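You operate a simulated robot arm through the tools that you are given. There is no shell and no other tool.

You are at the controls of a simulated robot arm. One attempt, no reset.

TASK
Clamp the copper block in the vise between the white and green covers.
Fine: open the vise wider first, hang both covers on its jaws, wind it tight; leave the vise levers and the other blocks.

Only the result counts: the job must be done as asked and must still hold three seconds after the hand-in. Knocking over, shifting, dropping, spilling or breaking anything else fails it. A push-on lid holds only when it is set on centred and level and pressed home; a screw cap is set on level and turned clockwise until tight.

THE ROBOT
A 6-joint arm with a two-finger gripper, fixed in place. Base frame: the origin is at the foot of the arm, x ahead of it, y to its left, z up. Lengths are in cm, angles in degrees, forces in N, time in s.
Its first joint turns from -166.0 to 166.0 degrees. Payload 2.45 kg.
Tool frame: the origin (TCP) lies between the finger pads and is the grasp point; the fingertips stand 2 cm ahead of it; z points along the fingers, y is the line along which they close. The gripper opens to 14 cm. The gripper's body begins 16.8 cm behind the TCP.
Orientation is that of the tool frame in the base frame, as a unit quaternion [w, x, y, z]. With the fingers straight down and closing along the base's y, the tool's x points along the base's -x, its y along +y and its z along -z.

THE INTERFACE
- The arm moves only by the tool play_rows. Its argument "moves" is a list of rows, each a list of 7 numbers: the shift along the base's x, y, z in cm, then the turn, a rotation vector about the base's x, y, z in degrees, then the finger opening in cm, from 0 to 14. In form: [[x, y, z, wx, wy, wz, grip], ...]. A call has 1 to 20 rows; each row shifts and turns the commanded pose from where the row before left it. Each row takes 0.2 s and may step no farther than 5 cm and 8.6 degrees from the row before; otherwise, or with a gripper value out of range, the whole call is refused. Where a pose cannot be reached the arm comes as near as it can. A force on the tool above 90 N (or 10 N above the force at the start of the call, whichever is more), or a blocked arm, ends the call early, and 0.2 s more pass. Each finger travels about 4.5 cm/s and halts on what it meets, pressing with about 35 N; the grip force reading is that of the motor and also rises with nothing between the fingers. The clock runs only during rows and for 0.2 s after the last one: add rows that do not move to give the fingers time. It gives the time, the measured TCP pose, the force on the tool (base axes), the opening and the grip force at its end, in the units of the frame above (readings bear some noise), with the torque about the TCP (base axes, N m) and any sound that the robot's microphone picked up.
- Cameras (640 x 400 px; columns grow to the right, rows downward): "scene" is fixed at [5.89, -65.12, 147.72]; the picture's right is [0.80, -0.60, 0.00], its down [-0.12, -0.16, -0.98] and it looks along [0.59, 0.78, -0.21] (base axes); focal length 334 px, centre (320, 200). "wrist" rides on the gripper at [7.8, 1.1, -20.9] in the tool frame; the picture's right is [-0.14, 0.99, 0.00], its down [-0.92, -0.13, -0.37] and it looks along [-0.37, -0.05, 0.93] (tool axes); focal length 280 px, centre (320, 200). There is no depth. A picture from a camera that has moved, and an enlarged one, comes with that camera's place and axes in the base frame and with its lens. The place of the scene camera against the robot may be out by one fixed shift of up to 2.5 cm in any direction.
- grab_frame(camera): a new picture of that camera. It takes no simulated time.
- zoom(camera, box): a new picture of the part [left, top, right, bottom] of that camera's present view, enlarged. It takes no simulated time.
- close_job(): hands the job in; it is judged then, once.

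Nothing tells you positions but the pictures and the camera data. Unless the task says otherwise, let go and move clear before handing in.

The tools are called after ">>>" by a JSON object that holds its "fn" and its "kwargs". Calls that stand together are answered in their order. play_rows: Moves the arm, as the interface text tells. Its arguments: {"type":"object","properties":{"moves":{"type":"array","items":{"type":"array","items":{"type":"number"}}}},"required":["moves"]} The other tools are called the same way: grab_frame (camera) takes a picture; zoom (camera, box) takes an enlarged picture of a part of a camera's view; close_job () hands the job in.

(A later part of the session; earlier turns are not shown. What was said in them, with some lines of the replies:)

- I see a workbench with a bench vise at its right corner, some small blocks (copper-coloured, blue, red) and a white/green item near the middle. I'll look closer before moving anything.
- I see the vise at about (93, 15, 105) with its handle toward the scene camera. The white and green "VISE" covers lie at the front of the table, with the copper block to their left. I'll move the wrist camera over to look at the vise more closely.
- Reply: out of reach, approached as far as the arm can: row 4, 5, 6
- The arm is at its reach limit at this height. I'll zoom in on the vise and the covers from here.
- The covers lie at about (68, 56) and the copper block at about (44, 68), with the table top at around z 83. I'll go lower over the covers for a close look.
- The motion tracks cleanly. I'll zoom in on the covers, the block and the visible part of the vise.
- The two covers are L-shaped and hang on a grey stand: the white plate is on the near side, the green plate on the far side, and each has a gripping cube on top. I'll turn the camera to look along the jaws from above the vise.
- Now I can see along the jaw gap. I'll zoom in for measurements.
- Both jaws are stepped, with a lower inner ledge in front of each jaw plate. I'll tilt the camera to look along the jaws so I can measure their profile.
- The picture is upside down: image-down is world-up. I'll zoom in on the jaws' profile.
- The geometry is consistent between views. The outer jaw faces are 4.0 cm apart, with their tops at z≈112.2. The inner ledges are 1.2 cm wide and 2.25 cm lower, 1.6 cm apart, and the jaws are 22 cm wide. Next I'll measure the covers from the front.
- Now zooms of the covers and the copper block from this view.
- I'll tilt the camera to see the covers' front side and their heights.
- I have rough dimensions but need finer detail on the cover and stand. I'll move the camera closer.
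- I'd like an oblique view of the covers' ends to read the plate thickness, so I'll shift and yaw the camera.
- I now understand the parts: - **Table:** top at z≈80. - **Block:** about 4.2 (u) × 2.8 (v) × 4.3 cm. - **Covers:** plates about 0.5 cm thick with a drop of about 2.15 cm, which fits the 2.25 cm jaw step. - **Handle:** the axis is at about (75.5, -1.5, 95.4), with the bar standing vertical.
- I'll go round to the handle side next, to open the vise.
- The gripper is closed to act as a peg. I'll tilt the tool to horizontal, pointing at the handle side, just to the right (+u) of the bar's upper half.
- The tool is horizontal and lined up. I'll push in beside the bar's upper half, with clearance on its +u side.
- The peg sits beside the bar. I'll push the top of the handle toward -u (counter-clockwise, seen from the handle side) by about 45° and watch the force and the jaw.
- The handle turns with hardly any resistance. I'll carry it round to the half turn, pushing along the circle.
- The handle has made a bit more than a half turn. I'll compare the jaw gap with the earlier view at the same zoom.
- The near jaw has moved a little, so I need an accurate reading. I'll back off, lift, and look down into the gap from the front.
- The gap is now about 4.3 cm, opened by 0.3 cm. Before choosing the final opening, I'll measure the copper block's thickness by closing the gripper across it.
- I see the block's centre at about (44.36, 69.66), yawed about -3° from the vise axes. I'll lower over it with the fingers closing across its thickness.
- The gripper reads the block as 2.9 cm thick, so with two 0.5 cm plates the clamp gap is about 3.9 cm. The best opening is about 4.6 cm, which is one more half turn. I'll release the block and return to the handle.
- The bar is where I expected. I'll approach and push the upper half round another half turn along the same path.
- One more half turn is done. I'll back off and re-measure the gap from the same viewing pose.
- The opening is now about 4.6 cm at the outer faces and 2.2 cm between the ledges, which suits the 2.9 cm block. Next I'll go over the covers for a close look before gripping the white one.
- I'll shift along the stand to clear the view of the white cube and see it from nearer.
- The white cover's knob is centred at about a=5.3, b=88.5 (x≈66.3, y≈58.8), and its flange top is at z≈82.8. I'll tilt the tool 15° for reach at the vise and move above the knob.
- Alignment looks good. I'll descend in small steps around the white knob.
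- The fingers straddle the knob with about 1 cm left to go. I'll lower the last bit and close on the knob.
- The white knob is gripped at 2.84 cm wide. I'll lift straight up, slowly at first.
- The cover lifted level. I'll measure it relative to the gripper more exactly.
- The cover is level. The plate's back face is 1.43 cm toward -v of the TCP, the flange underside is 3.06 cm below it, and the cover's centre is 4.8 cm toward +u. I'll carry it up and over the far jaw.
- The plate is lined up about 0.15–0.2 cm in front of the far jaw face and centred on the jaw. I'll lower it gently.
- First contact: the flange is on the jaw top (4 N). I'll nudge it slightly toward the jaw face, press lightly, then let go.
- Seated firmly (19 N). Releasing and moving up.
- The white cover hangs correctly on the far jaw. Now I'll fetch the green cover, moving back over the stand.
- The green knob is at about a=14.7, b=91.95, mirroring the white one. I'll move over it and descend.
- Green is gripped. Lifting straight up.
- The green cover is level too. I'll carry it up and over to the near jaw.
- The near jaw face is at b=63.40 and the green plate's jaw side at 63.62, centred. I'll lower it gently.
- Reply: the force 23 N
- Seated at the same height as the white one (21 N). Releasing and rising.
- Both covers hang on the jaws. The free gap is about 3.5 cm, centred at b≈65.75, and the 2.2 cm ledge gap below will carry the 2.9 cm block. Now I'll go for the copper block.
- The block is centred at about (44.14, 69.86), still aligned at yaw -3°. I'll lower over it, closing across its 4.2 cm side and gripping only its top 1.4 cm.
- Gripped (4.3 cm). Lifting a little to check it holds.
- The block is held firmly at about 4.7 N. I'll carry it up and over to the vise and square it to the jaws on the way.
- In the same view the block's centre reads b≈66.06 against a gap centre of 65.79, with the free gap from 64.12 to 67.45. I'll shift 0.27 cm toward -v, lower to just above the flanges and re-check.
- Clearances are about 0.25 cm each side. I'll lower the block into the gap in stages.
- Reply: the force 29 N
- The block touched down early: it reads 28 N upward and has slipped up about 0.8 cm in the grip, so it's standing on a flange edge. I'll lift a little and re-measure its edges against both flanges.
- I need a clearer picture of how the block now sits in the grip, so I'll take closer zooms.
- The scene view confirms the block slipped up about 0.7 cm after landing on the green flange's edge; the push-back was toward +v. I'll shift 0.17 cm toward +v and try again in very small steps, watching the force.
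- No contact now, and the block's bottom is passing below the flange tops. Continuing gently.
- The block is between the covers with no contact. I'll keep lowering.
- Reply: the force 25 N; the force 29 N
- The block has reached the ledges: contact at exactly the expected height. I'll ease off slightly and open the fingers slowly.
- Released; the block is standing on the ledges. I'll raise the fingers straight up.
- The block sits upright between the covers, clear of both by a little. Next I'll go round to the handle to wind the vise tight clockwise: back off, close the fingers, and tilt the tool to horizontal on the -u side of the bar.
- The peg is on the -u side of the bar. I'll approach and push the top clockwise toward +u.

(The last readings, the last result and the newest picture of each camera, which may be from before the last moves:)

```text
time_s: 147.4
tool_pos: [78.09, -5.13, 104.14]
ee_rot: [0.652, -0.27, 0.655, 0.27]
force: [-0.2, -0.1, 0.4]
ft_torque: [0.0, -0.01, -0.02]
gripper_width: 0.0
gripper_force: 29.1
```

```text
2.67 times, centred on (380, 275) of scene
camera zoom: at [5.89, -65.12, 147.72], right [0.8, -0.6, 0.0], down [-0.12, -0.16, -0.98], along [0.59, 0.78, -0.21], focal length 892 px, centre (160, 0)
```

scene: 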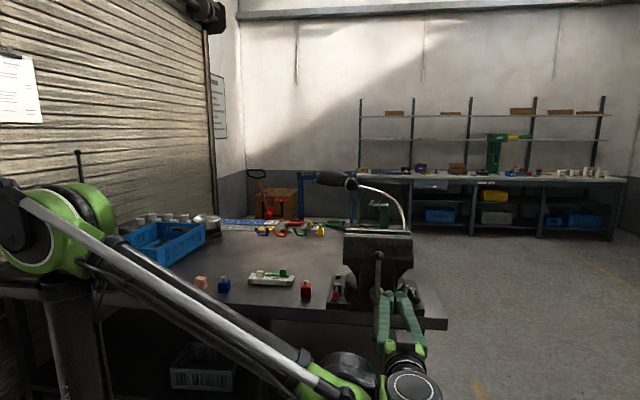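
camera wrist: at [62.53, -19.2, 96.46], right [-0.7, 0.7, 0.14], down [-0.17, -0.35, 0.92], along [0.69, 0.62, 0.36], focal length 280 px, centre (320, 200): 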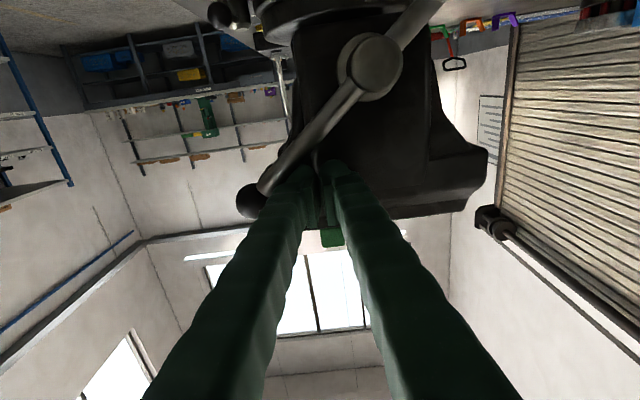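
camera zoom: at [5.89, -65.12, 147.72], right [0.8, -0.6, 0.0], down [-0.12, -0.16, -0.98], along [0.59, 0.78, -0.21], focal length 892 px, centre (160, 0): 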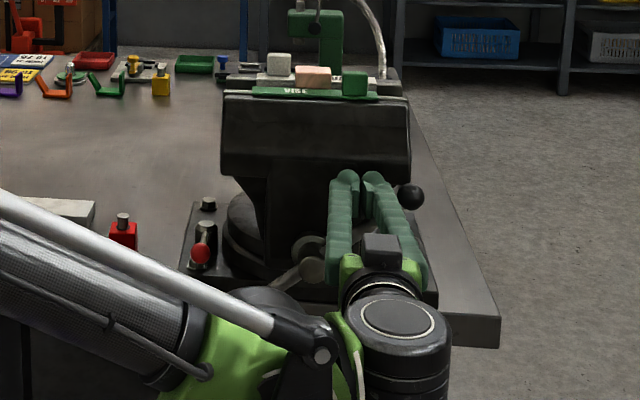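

It turns freely clockwise. Carrying on to the half turn.

>>> {"fn": "play_rows", "kwargs": {"moves": [[0.742, -0.742, -0.72, 0, 0, 0, 0], [0.742, -0.742, -0.72, 0, 0, 0, 0], [0.601, -0.601, -1.05, 0, 0, 0, 0], [0.601, -0.601, -1.05, 0, 0, 0, 0], [0.371, -0.371, -1.3, 0, 0, 0, 0], [0.371, -0.371, -1.3, 0, 0, 0, 0], [0.148, -0.148, -1.1, 0, 0, 0, 0], [0.148, -0.148, -1.1, 0, 0, 0, 0], [-0.057, 0.057, -1.2, 0, 0, 0, 0], [-0.057, 0.057, -1.2, 0, 0, 0, 0], [-0.3, 0.3, -1.2, 0, 0, 0, 0], [-0.3, 0.3, -1.2, 0, 0, 0, 0], [-0.559, 0.559, -1.09, 0, 0, 0, 0], [-0.559, 0.559, -1.09, 0, 0, 0, 0]]}}

>>> {"fn": "zoom", "kwargs": {"camera": "scene", "box": [310, 200, 450, 350]}}

>>> {"fn": "zoom", "kwargs": {"camera": "scene", "box": [355, 210, 405, 250]}}

```text
time_s: 150.4
tool_pos: [79.91, -7.02, 88.83]
ee_rot: [0.653, -0.271, 0.654, 0.271]
force: [1.6, -1.1, 4.2]
ft_torque: [0.07, 0.03, -0.04]
gripper_width: 0.01
gripper_force: 28.8
```

```text
2.67 times, centred on (380, 275) of scene
camera zoom: at [5.89, -65.12, 147.72], right [0.8, -0.6, 0.0], down [-0.12, -0.16, -0.98], along [0.59, 0.78, -0.21], focal length 892 px, centre (160, 0)
```

zoom: 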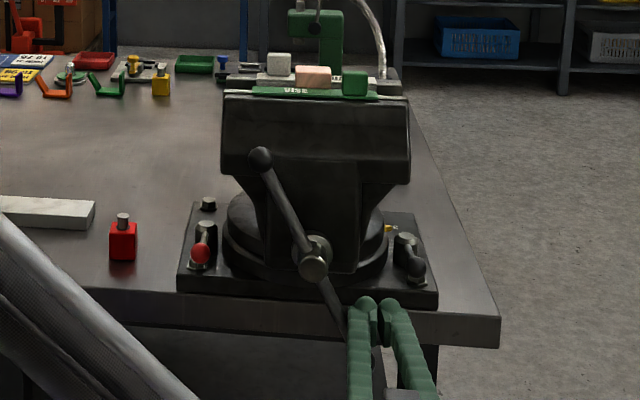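

```text
10.00 times, centred on (380, 230) of scene
camera zoom: at [5.89, -65.12, 147.72], right [0.8, -0.6, 0.0], down [-0.12, -0.16, -0.98], along [0.59, 0.78, -0.21], focal length 3344 px, centre (-280, -100)
```

zoom: 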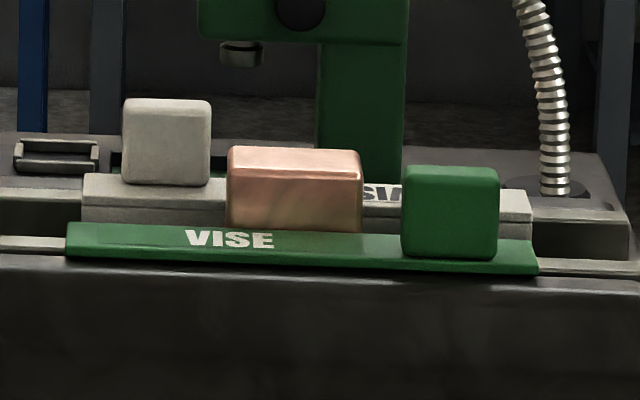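

>>> {"fn": "play_rows", "kwargs": {"moves": [[-0.792, 0.792, -0.85, 0, 0, 0, 0], [-0.792, 0.792, -0.85, 0, 0, 0, 0], [-0.969, 0.969, -0.49, 0, 0, 0, 0], [-0.969, 0.969, -0.49, 0, 0, 0, 0], [-0.735, 0.735, -0.18, 0, 0, 0, 0], [-0.735, 0.735, -0.18, 0, 0, 0, 0], [-0.792, 0.792, 0.09, 0, 0, 0, 0], [-0.792, 0.792, 0.09, 0, 0, 0, 0], [-0.806, 0.806, 0.39, 0, 0, 0, 0], [-0.806, 0.806, 0.39, 0, 0, 0, 0]]}}

>>> {"fn": "zoom", "kwargs": {"camera": "scene", "box": [310, 200, 450, 350]}}

>>> {"fn": "zoom", "kwargs": {"camera": "scene", "box": [355, 210, 405, 250]}}

```text
time_s: 152.6
tool_pos: [71.82, 1.35, 86.7]
ee_rot: [0.653, -0.271, 0.653, 0.271]
force: [0.8, 0.8, 0.4]
ft_torque: [-0.03, -0.03, 0.02]
gripper_width: 0.0
gripper_force: 29.9
```

```text
2.67 times, centred on (380, 275) of scene
camera zoom: at [5.89, -65.12, 147.72], right [0.8, -0.6, 0.0], down [-0.12, -0.16, -0.98], along [0.59, 0.78, -0.21], focal length 892 px, centre (160, 0)
```

zoom: 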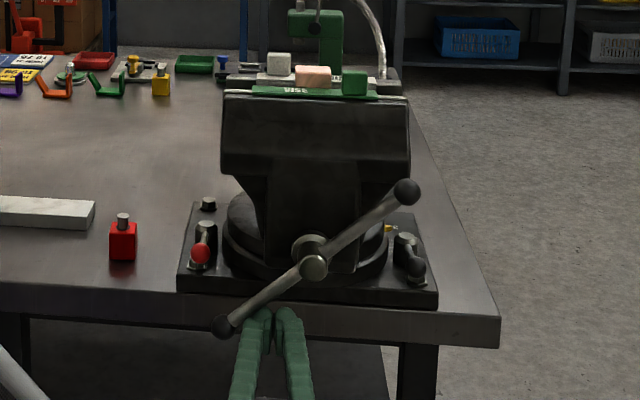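

```text
10.00 times, centred on (380, 230) of scene
camera zoom: at [5.89, -65.12, 147.72], right [0.8, -0.6, 0.0], down [-0.12, -0.16, -0.98], along [0.59, 0.78, -0.21], focal length 3344 px, centre (-280, -100)
```

zoom: 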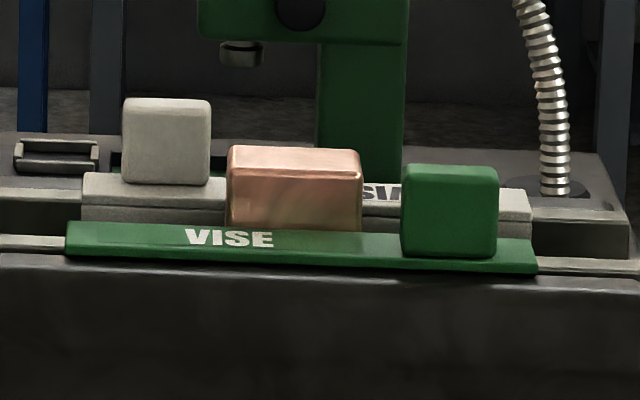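

The gap is closing and nothing is off. I'll continue with smaller steps as tightness approaches.

>>> {"fn": "play_rows", "kwargs": {"moves": [[-0.371, 0.371, 0.36, 0, 0, 0, 0], [-0.371, 0.371, 0.36, 0, 0, 0, 0], [-0.371, 0.371, 0.36, 0, 0, 0, 0], [-0.371, 0.371, 0.36, 0, 0, 0, 0], [-0.299, 0.299, 0.525, 0, 0, 0, 0], [-0.299, 0.299, 0.525, 0, 0, 0, 0], [-0.299, 0.299, 0.525, 0, 0, 0, 0], [-0.299, 0.299, 0.525, 0, 0, 0, 0], [-0.188, 0.188, 0.653, 0, 0, 0, 0], [-0.188, 0.188, 0.653, 0, 0, 0, 0], [-0.188, 0.188, 0.653, 0, 0, 0, 0], [-0.188, 0.188, 0.653, 0, 0, 0, 0], [-0.074, 0.074, 0.55, 0, 0, 0, 0], [-0.074, 0.074, 0.55, 0, 0, 0, 0], [-0.074, 0.074, 0.55, 0, 0, 0, 0], [-0.074, 0.074, 0.55, 0, 0, 0, 0]]}}

>>> {"fn": "zoom", "kwargs": {"camera": "scene", "box": [310, 200, 450, 350]}}

>>> {"fn": "zoom", "kwargs": {"camera": "scene", "box": [355, 210, 405, 250]}}

```text
time_s: 156.0
tool_pos: [68.09, 4.93, 95.06]
ee_rot: [0.653, -0.27, 0.654, 0.27]
force: [-0.4, 0.1, -2.9]
ft_torque: [-0.01, 0.01, -0.02]
gripper_width: 0.03
gripper_force: 29.1
```

```text
2.67 times, centred on (380, 275) of scene
camera zoom: at [5.89, -65.12, 147.72], right [0.8, -0.6, 0.0], down [-0.12, -0.16, -0.98], along [0.59, 0.78, -0.21], focal length 892 px, centre (160, 0)
```

zoom: 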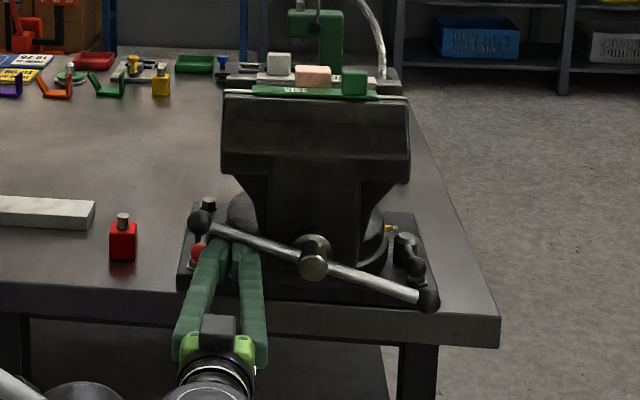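

```text
10.00 times, centred on (380, 230) of scene
camera zoom: at [5.89, -65.12, 147.72], right [0.8, -0.6, 0.0], down [-0.12, -0.16, -0.98], along [0.59, 0.78, -0.21], focal length 3344 px, centre (-280, -100)
```

zoom: 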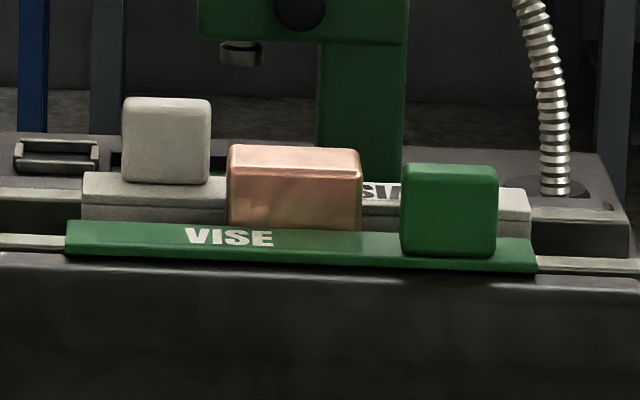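

>>> {"fn": "play_rows", "kwargs": {"moves": [[0.028, -0.028, 0.6, 0, 0, 0, 0], [0.028, -0.028, 0.6, 0, 0, 0, 0], [0.028, -0.028, 0.6, 0, 0, 0, 0], [0.028, -0.028, 0.6, 0, 0, 0, 0], [0.15, -0.15, 0.6, 0, 0, 0, 0], [0.15, -0.15, 0.6, 0, 0, 0, 0], [0.15, -0.15, 0.6, 0, 0, 0, 0], [0.15, -0.15, 0.6, 0, 0, 0, 0], [0.28, -0.28, 0.54, 0, 0, 0, 0], [0.28, -0.28, 0.54, 0, 0, 0, 0], [0.28, -0.28, 0.54, 0, 0, 0, 0], [0.28, -0.28, 0.54, 0, 0, 0, 0]]}}

>>> {"fn": "zoom", "kwargs": {"camera": "scene", "box": [310, 200, 450, 350]}}

>>> {"fn": "zoom", "kwargs": {"camera": "scene", "box": [355, 210, 405, 250]}}

```text
time_s: 158.6
tool_pos: [69.8, 3.12, 101.94]
ee_rot: [0.652, -0.271, 0.654, 0.27]
force: [-10.9, 7.8, -18.4]
ft_torque: [0.11, 0.29, -0.03]
gripper_width: 0.0
gripper_force: 29.5
```

```text
2.67 times, centred on (380, 275) of scene
camera zoom: at [5.89, -65.12, 147.72], right [0.8, -0.6, 0.0], down [-0.12, -0.16, -0.98], along [0.59, 0.78, -0.21], focal length 892 px, centre (160, 0)
```

zoom: 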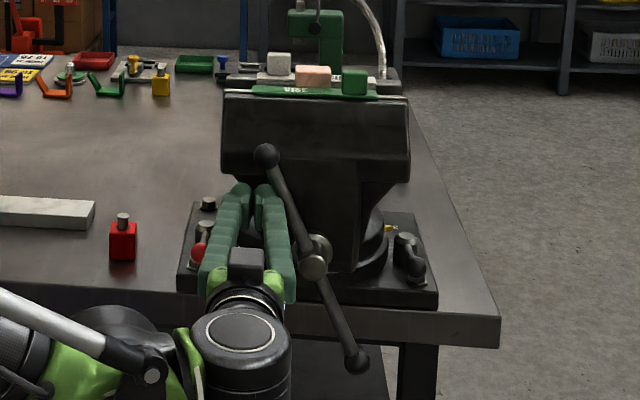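

```text
10.00 times, centred on (380, 230) of scene
camera zoom: at [5.89, -65.12, 147.72], right [0.8, -0.6, 0.0], down [-0.12, -0.16, -0.98], along [0.59, 0.78, -0.21], focal length 3344 px, centre (-280, -100)
```

zoom: 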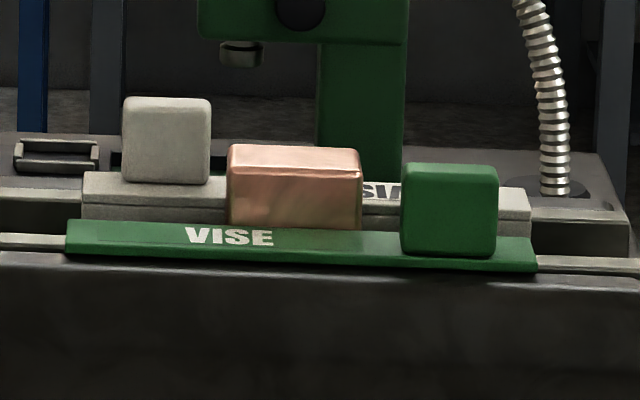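

The handle now resists (about 23 N), so the jaws are gripping. I'll tighten in small steps and watch the force.

>>> {"fn": "play_rows", "kwargs": {"moves": [[0.198, -0.198, 0.21, 0, 0, 0, 0], [0.198, -0.198, 0.21, 0, 0, 0, 0], [0, 0, 0, 0, 0, 0, 0]]}}

>>> {"fn": "play_rows", "kwargs": {"moves": [[0.198, -0.198, 0.21, 0, 0, 0, 0], [0.198, -0.198, 0.21, 0, 0, 0, 0], [0, 0, 0, 0, 0, 0, 0]]}}

```text
time_s: 159.2
tool_pos: [69.81, 3.2, 102.2]
ee_rot: [0.65, -0.276, 0.654, 0.272]
force: [-12.9, 13.9, -6.7]
ft_torque: [-0.12, 0.02, 0.14]
gripper_width: 0.0
gripper_force: 29.3
stopped in row 3: the force on the tool passed its limit at 98 N (the readings are from after the stop); the commanded pose is now the measured one
```

```text
time_s: 159.8
tool_pos: [69.69, 3.06, 102.05]
ee_rot: [0.648, -0.278, 0.654, 0.273]
force: [-15.3, 17.2, -4.8]
ft_torque: [-0.16, -0.1, 0.26]
gripper_width: 0.0
gripper_force: 29.1
stopped in row 3: the force on the tool passed its limit at 101 N (the readings are from after the stop); the commanded pose is now the measured one
```

The handle now stops at about 100 N, roughly 9 N·m, so it is tight. I'll look at the vise and the handle.

>>> {"fn": "zoom", "kwargs": {"camera": "scene", "box": [310, 200, 450, 350]}}

>>> {"fn": "zoom", "kwargs": {"camera": "scene", "box": [355, 210, 405, 250]}}

>>> {"fn": "grab_frame", "kwargs": {"camera": "wrist"}}

```text
2.67 times, centred on (380, 275) of scene
camera zoom: at [5.89, -65.12, 147.72], right [0.8, -0.6, 0.0], down [-0.12, -0.16, -0.98], along [0.59, 0.78, -0.21], focal length 892 px, centre (160, 0)
```

zoom: 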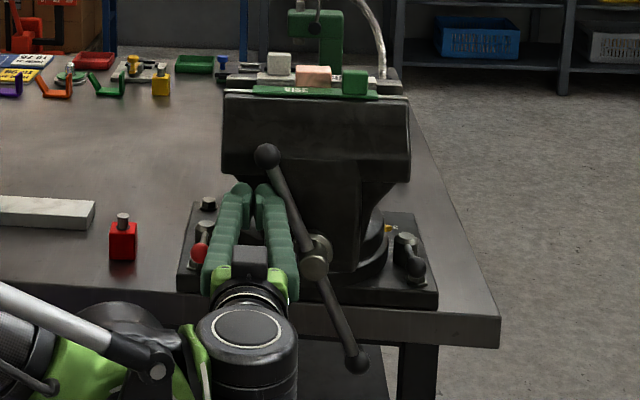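

```text
10.00 times, centred on (380, 230) of scene
camera zoom: at [5.89, -65.12, 147.72], right [0.8, -0.6, 0.0], down [-0.12, -0.16, -0.98], along [0.59, 0.78, -0.21], focal length 3344 px, centre (-280, -100)
```

zoom: 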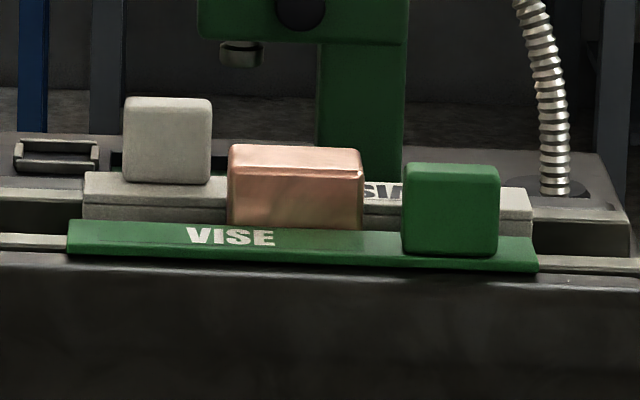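

```text
taken
camera wrist: at [54.41, -11.25, 94.52], right [-0.71, 0.69, 0.13], down [-0.16, -0.34, 0.93], along [0.69, 0.64, 0.35], focal length 280 px, centre (320, 200)
```

wrist: 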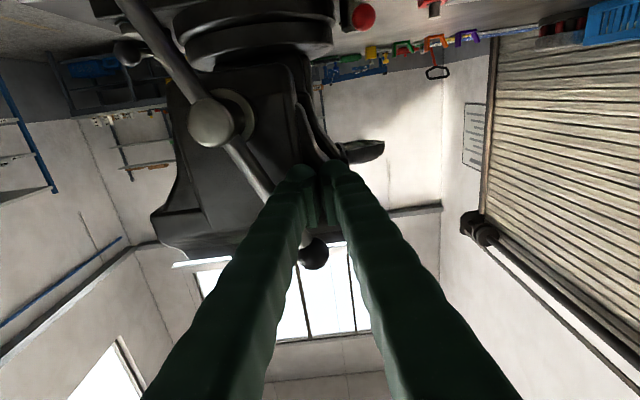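

The jaws have clamped: total winding of about 350° matches the 0.5 cm of slack. I'll back the peg off carefully, check that the handle stays put, then inspect from above.

>>> {"fn": "play_rows", "kwargs": {"moves": [[-0.4, 0.4, -0.3, 0, 0, 0, 0], [-0.4, 0.4, -0.3, 0, 0, 0, 0], [0, 0, 0, 0, 0, 0, 0], [0, 0, 0, 0, 0, 0, 0]]}}

>>> {"fn": "zoom", "kwargs": {"camera": "scene", "box": [310, 200, 450, 350]}}

>>> {"fn": "zoom", "kwargs": {"camera": "scene", "box": [355, 210, 405, 250]}}

```text
time_s: 160.8
tool_pos: [68.97, 3.64, 101.5]
ee_rot: [0.648, -0.277, 0.655, 0.272]
force: [0.9, 0.1, 0.2]
ft_torque: [0.02, -0.02, 0.0]
gripper_width: 0.0
gripper_force: 29.5
```

```text
2.67 times, centred on (380, 275) of scene
camera zoom: at [5.89, -65.12, 147.72], right [0.8, -0.6, 0.0], down [-0.12, -0.16, -0.98], along [0.59, 0.78, -0.21], focal length 892 px, centre (160, 0)
```

zoom: 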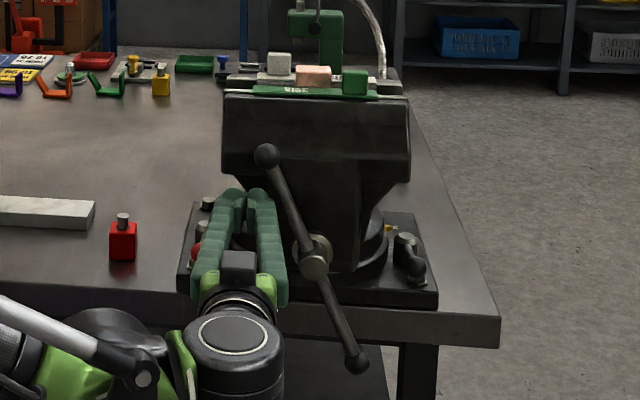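

```text
10.00 times, centred on (380, 230) of scene
camera zoom: at [5.89, -65.12, 147.72], right [0.8, -0.6, 0.0], down [-0.12, -0.16, -0.98], along [0.59, 0.78, -0.21], focal length 3344 px, centre (-280, -100)
```

zoom: 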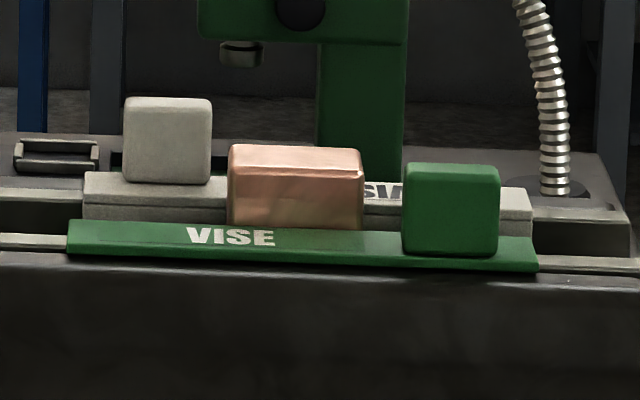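

>>> {"fn": "zoom", "kwargs": {"camera": "scene", "box": [330, 205, 430, 260]}}

>>> {"fn": "play_rows", "kwargs": {"moves": [[-2.9, -2.9, 0, 0, 0, 0, 0], [-2.9, -2.9, 0, 0, 0, 0, 0], [-2.9, -2.9, 0, 0, 0, 0, 0], [-2.9, -2.9, 0, 0, 0, 0, 0], [0, 0, 1.8, -5.3, 5.3, 0, 2], [0, 0, 1.8, -5.3, 5.3, 0, 4], [0, 0, 1.8, -5.3, 5.3, 0, 6], [0, 0, 1.8, -5.3, 5.3, 0, 8], [0, 0, 1.8, -5.3, 5.3, 0, 10], [0, 0, 1.8, -5.3, 5.3, 0, 12], [0, 0, 1.8, -5.3, 5.3, 0, 14], [0, 0, 1.8, -5.3, 5.3, 0, 14], [0, 0, 1.8, -5.3, 5.3, 0, 14], [0, 0, 1.8, -5.3, 5.3, 0, 14], [0, 0, 1.8, -5.3, 5.3, 0, 14]]}}

```text
6.40 times, centred on (380, 232) of scene
camera zoom: at [5.89, -65.12, 147.72], right [0.8, -0.6, 0.0], down [-0.12, -0.16, -0.98], along [0.59, 0.78, -0.21], focal length 2140 px, centre (-64, -8)
```

zoom: 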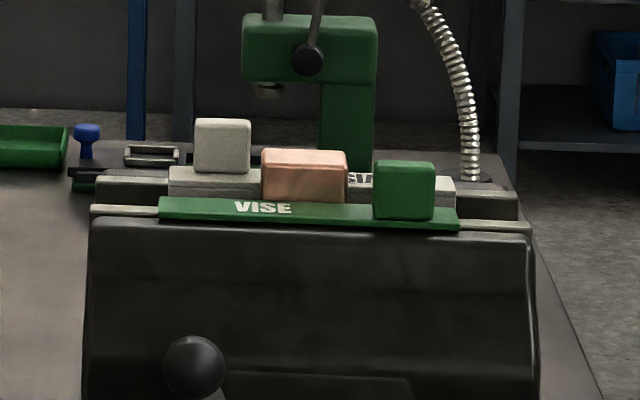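

```text
time_s: 164.0
tool_pos: [57.52, -8.08, 121.3]
ee_rot: [0.052, -0.383, 0.922, 0.028]
force: [-0.6, -0.5, 0.0]
ft_torque: [0.03, -0.08, 0.01]
gripper_width: 14.0
gripper_force: 0.0
```

Now I'll move over the vise to inspect the clamp from above.

>>> {"fn": "play_rows", "kwargs": {"moves": [[3.2, 2.4, 0, 0, 0, 0, 14], [3.2, 2.4, 0, 0, 0, 0, 14], [3.2, 2.4, 0, 0, 0, 0, 14], [3.2, 2.4, 0, 0, 0, 0, 14], [3.2, 2.4, 0, 0, 0, 0, 14], [3.2, 2.4, 0, 0, 0, 0, 14], [3.2, 1.5, 0, 0, 0, 0, 14], [0, 0, 0, 0, 0, 0, 14], [0, 0, 0, 0, 0, 0, 14]]}}

>>> {"fn": "grab_frame", "kwargs": {"camera": "wrist"}}

>>> {"fn": "zoom", "kwargs": {"camera": "wrist", "box": [230, 100, 400, 210]}}

>>> {"fn": "grab_frame", "kwargs": {"camera": "scene"}}

```text
time_s: 166.0
tool_pos: [79.88, 8.11, 121.36]
ee_rot: [0.052, -0.384, 0.921, 0.029]
force: [0.1, 0.2, -0.9]
ft_torque: [-0.03, 0.0, -0.03]
gripper_width: 13.99
gripper_force: 0.1
```

```text
taken
camera wrist: at [72.05, 1.42, 141.12], right [-0.61, 0.79, 0.03], down [0.71, 0.52, 0.47], along [0.36, 0.31, -0.88], focal length 280 px, centre (320, 200)
```

wrist: 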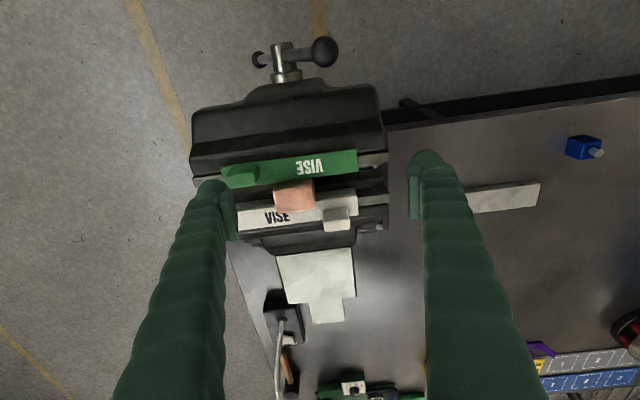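

```text
3.64 times, centred on (315, 155) of wrist
camera zoom: at [72.05, 1.42, 141.12], right [-0.61, 0.79, 0.03], down [0.71, 0.52, 0.47], along [0.36, 0.31, -0.88], focal length 1020 px, centre (338, 364)
```

zoom: 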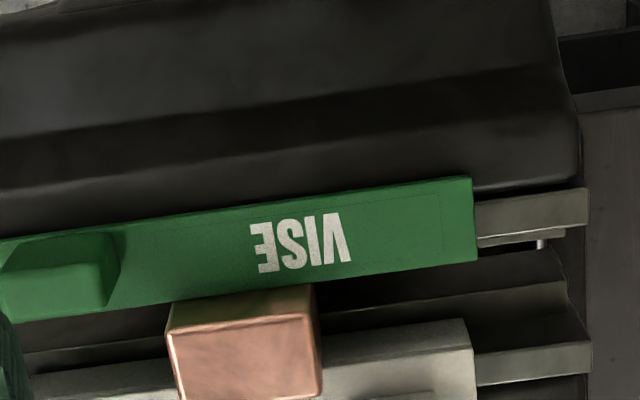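

```text
taken
```

scene: 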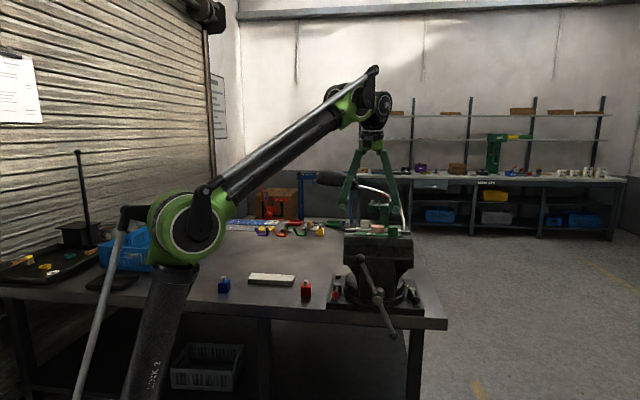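

>>> {"fn": "zoom", "kwargs": {"camera": "wrist", "box": [225, 145, 365, 235]}}

>>> {"fn": "zoom", "kwargs": {"camera": "wrist", "box": [265, 165, 325, 215]}}

```text
4.44 times, centred on (295, 190) of wrist
camera zoom: at [72.05, 1.42, 141.12], right [-0.61, 0.79, 0.03], down [0.71, 0.52, 0.47], along [0.36, 0.31, -0.88], focal length 1246 px, centre (431, 244)
```

zoom: 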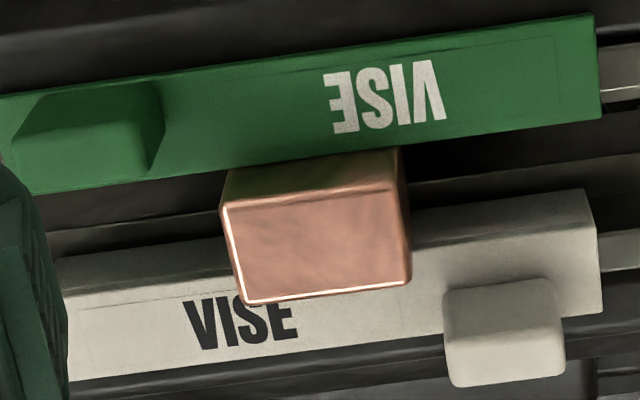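

```text
8.00 times, centred on (295, 190) of wrist
camera zoom: at [72.05, 1.42, 141.12], right [-0.61, 0.79, 0.03], down [0.71, 0.52, 0.47], along [0.36, 0.31, -0.88], focal length 2243 px, centre (520, 280)
```

zoom: 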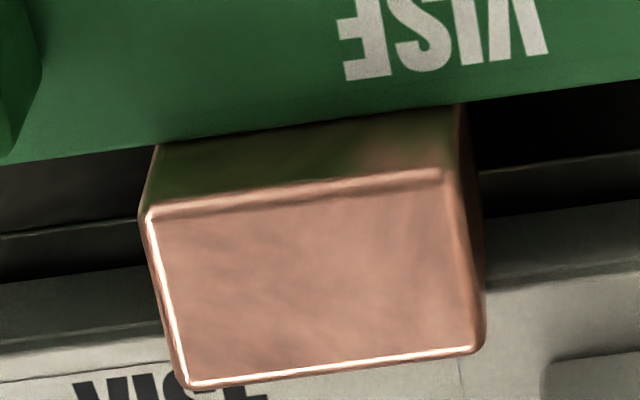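

Measured from above, the covers are now about 2.95 cm apart with the 2.9 cm block upright between them, and the handle has stayed where I left it. I'll move the arm clear and take a last look.

>>> {"fn": "play_rows", "kwargs": {"moves": [[-2, -1, 1.5, 0, 0, 0, 14], [-3, -1, 1.5, 0, 0, 0, 14], [-3, 1, 1.5, 0, 0, 0, 14], [-3, 2, 1.5, 0, 0, 0, 12], [-3, 2, 1.5, 0, 0, 0, 10], [-3, 2, 1.5, 0, 0, 0, 10], [-3, 2, 1, 0, 0, 0, 10], [-3, 2, 1, 0, 0, 0, 10], [0, 0, 0, 0, 0, 0, 10], [0, 0, 0, 0, 0, 0, 10], [0, 0, 0, 0, 0, 0, 10]]}}

>>> {"fn": "grab_frame", "kwargs": {"camera": "scene"}}

>>> {"fn": "zoom", "kwargs": {"camera": "scene", "box": [310, 200, 450, 350]}}

>>> {"fn": "zoom", "kwargs": {"camera": "scene", "box": [355, 210, 405, 250]}}

>>> {"fn": "grab_frame", "kwargs": {"camera": "wrist"}}

```text
time_s: 168.4
tool_pos: [56.82, 17.03, 132.36]
ee_rot: [0.053, -0.384, 0.922, 0.029]
force: [0.8, 0.8, -0.1]
ft_torque: [-0.02, 0.0, -0.02]
gripper_width: 9.98
gripper_force: 0.1
```

```text
taken
```

scene: 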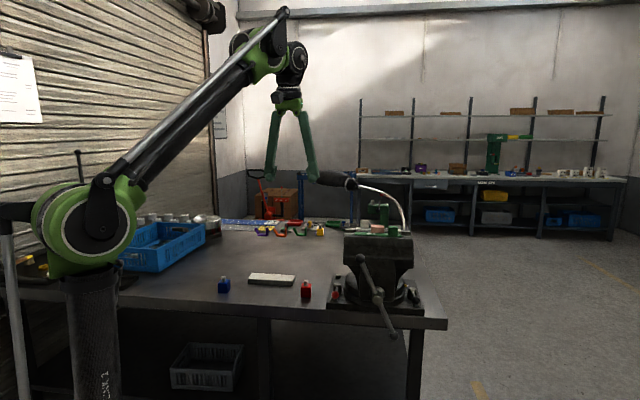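

```text
2.67 times, centred on (380, 275) of scene
camera zoom: at [5.89, -65.12, 147.72], right [0.8, -0.6, 0.0], down [-0.12, -0.16, -0.98], along [0.59, 0.78, -0.21], focal length 892 px, centre (160, 0)
```

zoom: 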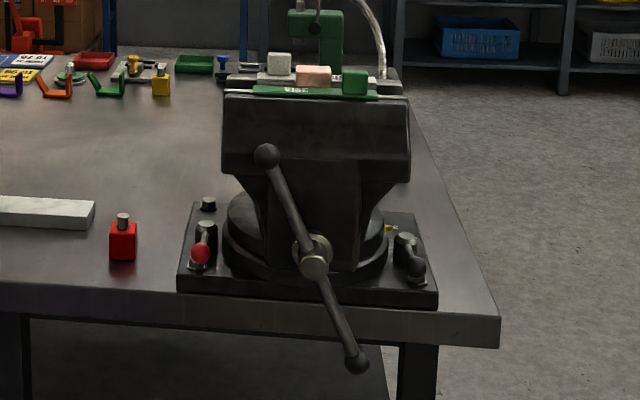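

```text
10.00 times, centred on (380, 230) of scene
camera zoom: at [5.89, -65.12, 147.72], right [0.8, -0.6, 0.0], down [-0.12, -0.16, -0.98], along [0.59, 0.78, -0.21], focal length 3344 px, centre (-280, -100)
```

zoom: 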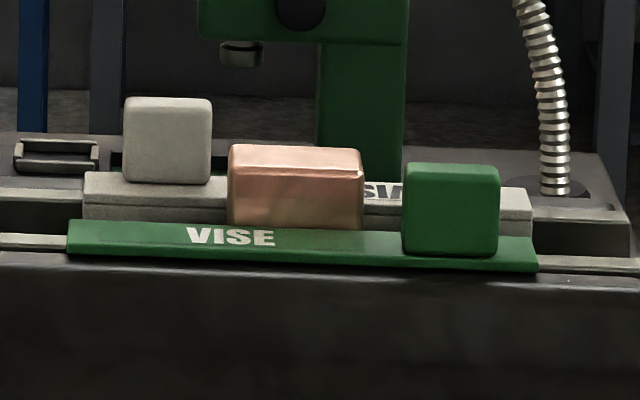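

```text
taken
camera wrist: at [49.04, 10.44, 152.15], right [-0.61, 0.79, 0.03], down [0.71, 0.52, 0.47], along [0.36, 0.31, -0.88], focal length 280 px, centre (320, 200)
```

wrist: 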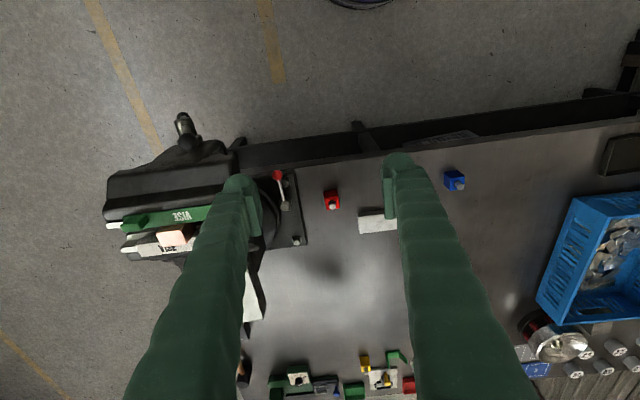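

The copper block stands clamped between the white and green covers, the handle has held its angle, and the levers and the other blocks are where they were. The arm is clear, so I'm handing the job in.

>>> {"fn": "close_job", "kwargs": {}}

```text
The job is handed in.
```

The copper block is clamped upright in the vise between the white and green covers, and I've handed the job in. I don't have the verdict.

- **Vise:** I opened it from about 4.0 cm to 4.6 cm. After loading it, I wound it clockwise until the handle stopped at about 100 N. The handle stayed put once I let go.
- **Covers:** White hangs on the far jaw and green on the near jaw, both seated and centred. From above, their inner faces measured about 2.95 cm apart, against a block 2.9 cm thick.
- **Block:** My first try at lowering it caught the edge of the green cover, and the block slipped up about 0.7 cm in the grip. I lifted it, shifted slightly and lowered it again. It now rests on the jaw ledges between the covers.
- **Everything else:** The vise levers, the red and blue blocks and the covers' stand look untouched in the last pictures. During the final tightening, the covers and block together shifted about 0.07 cm sideways.
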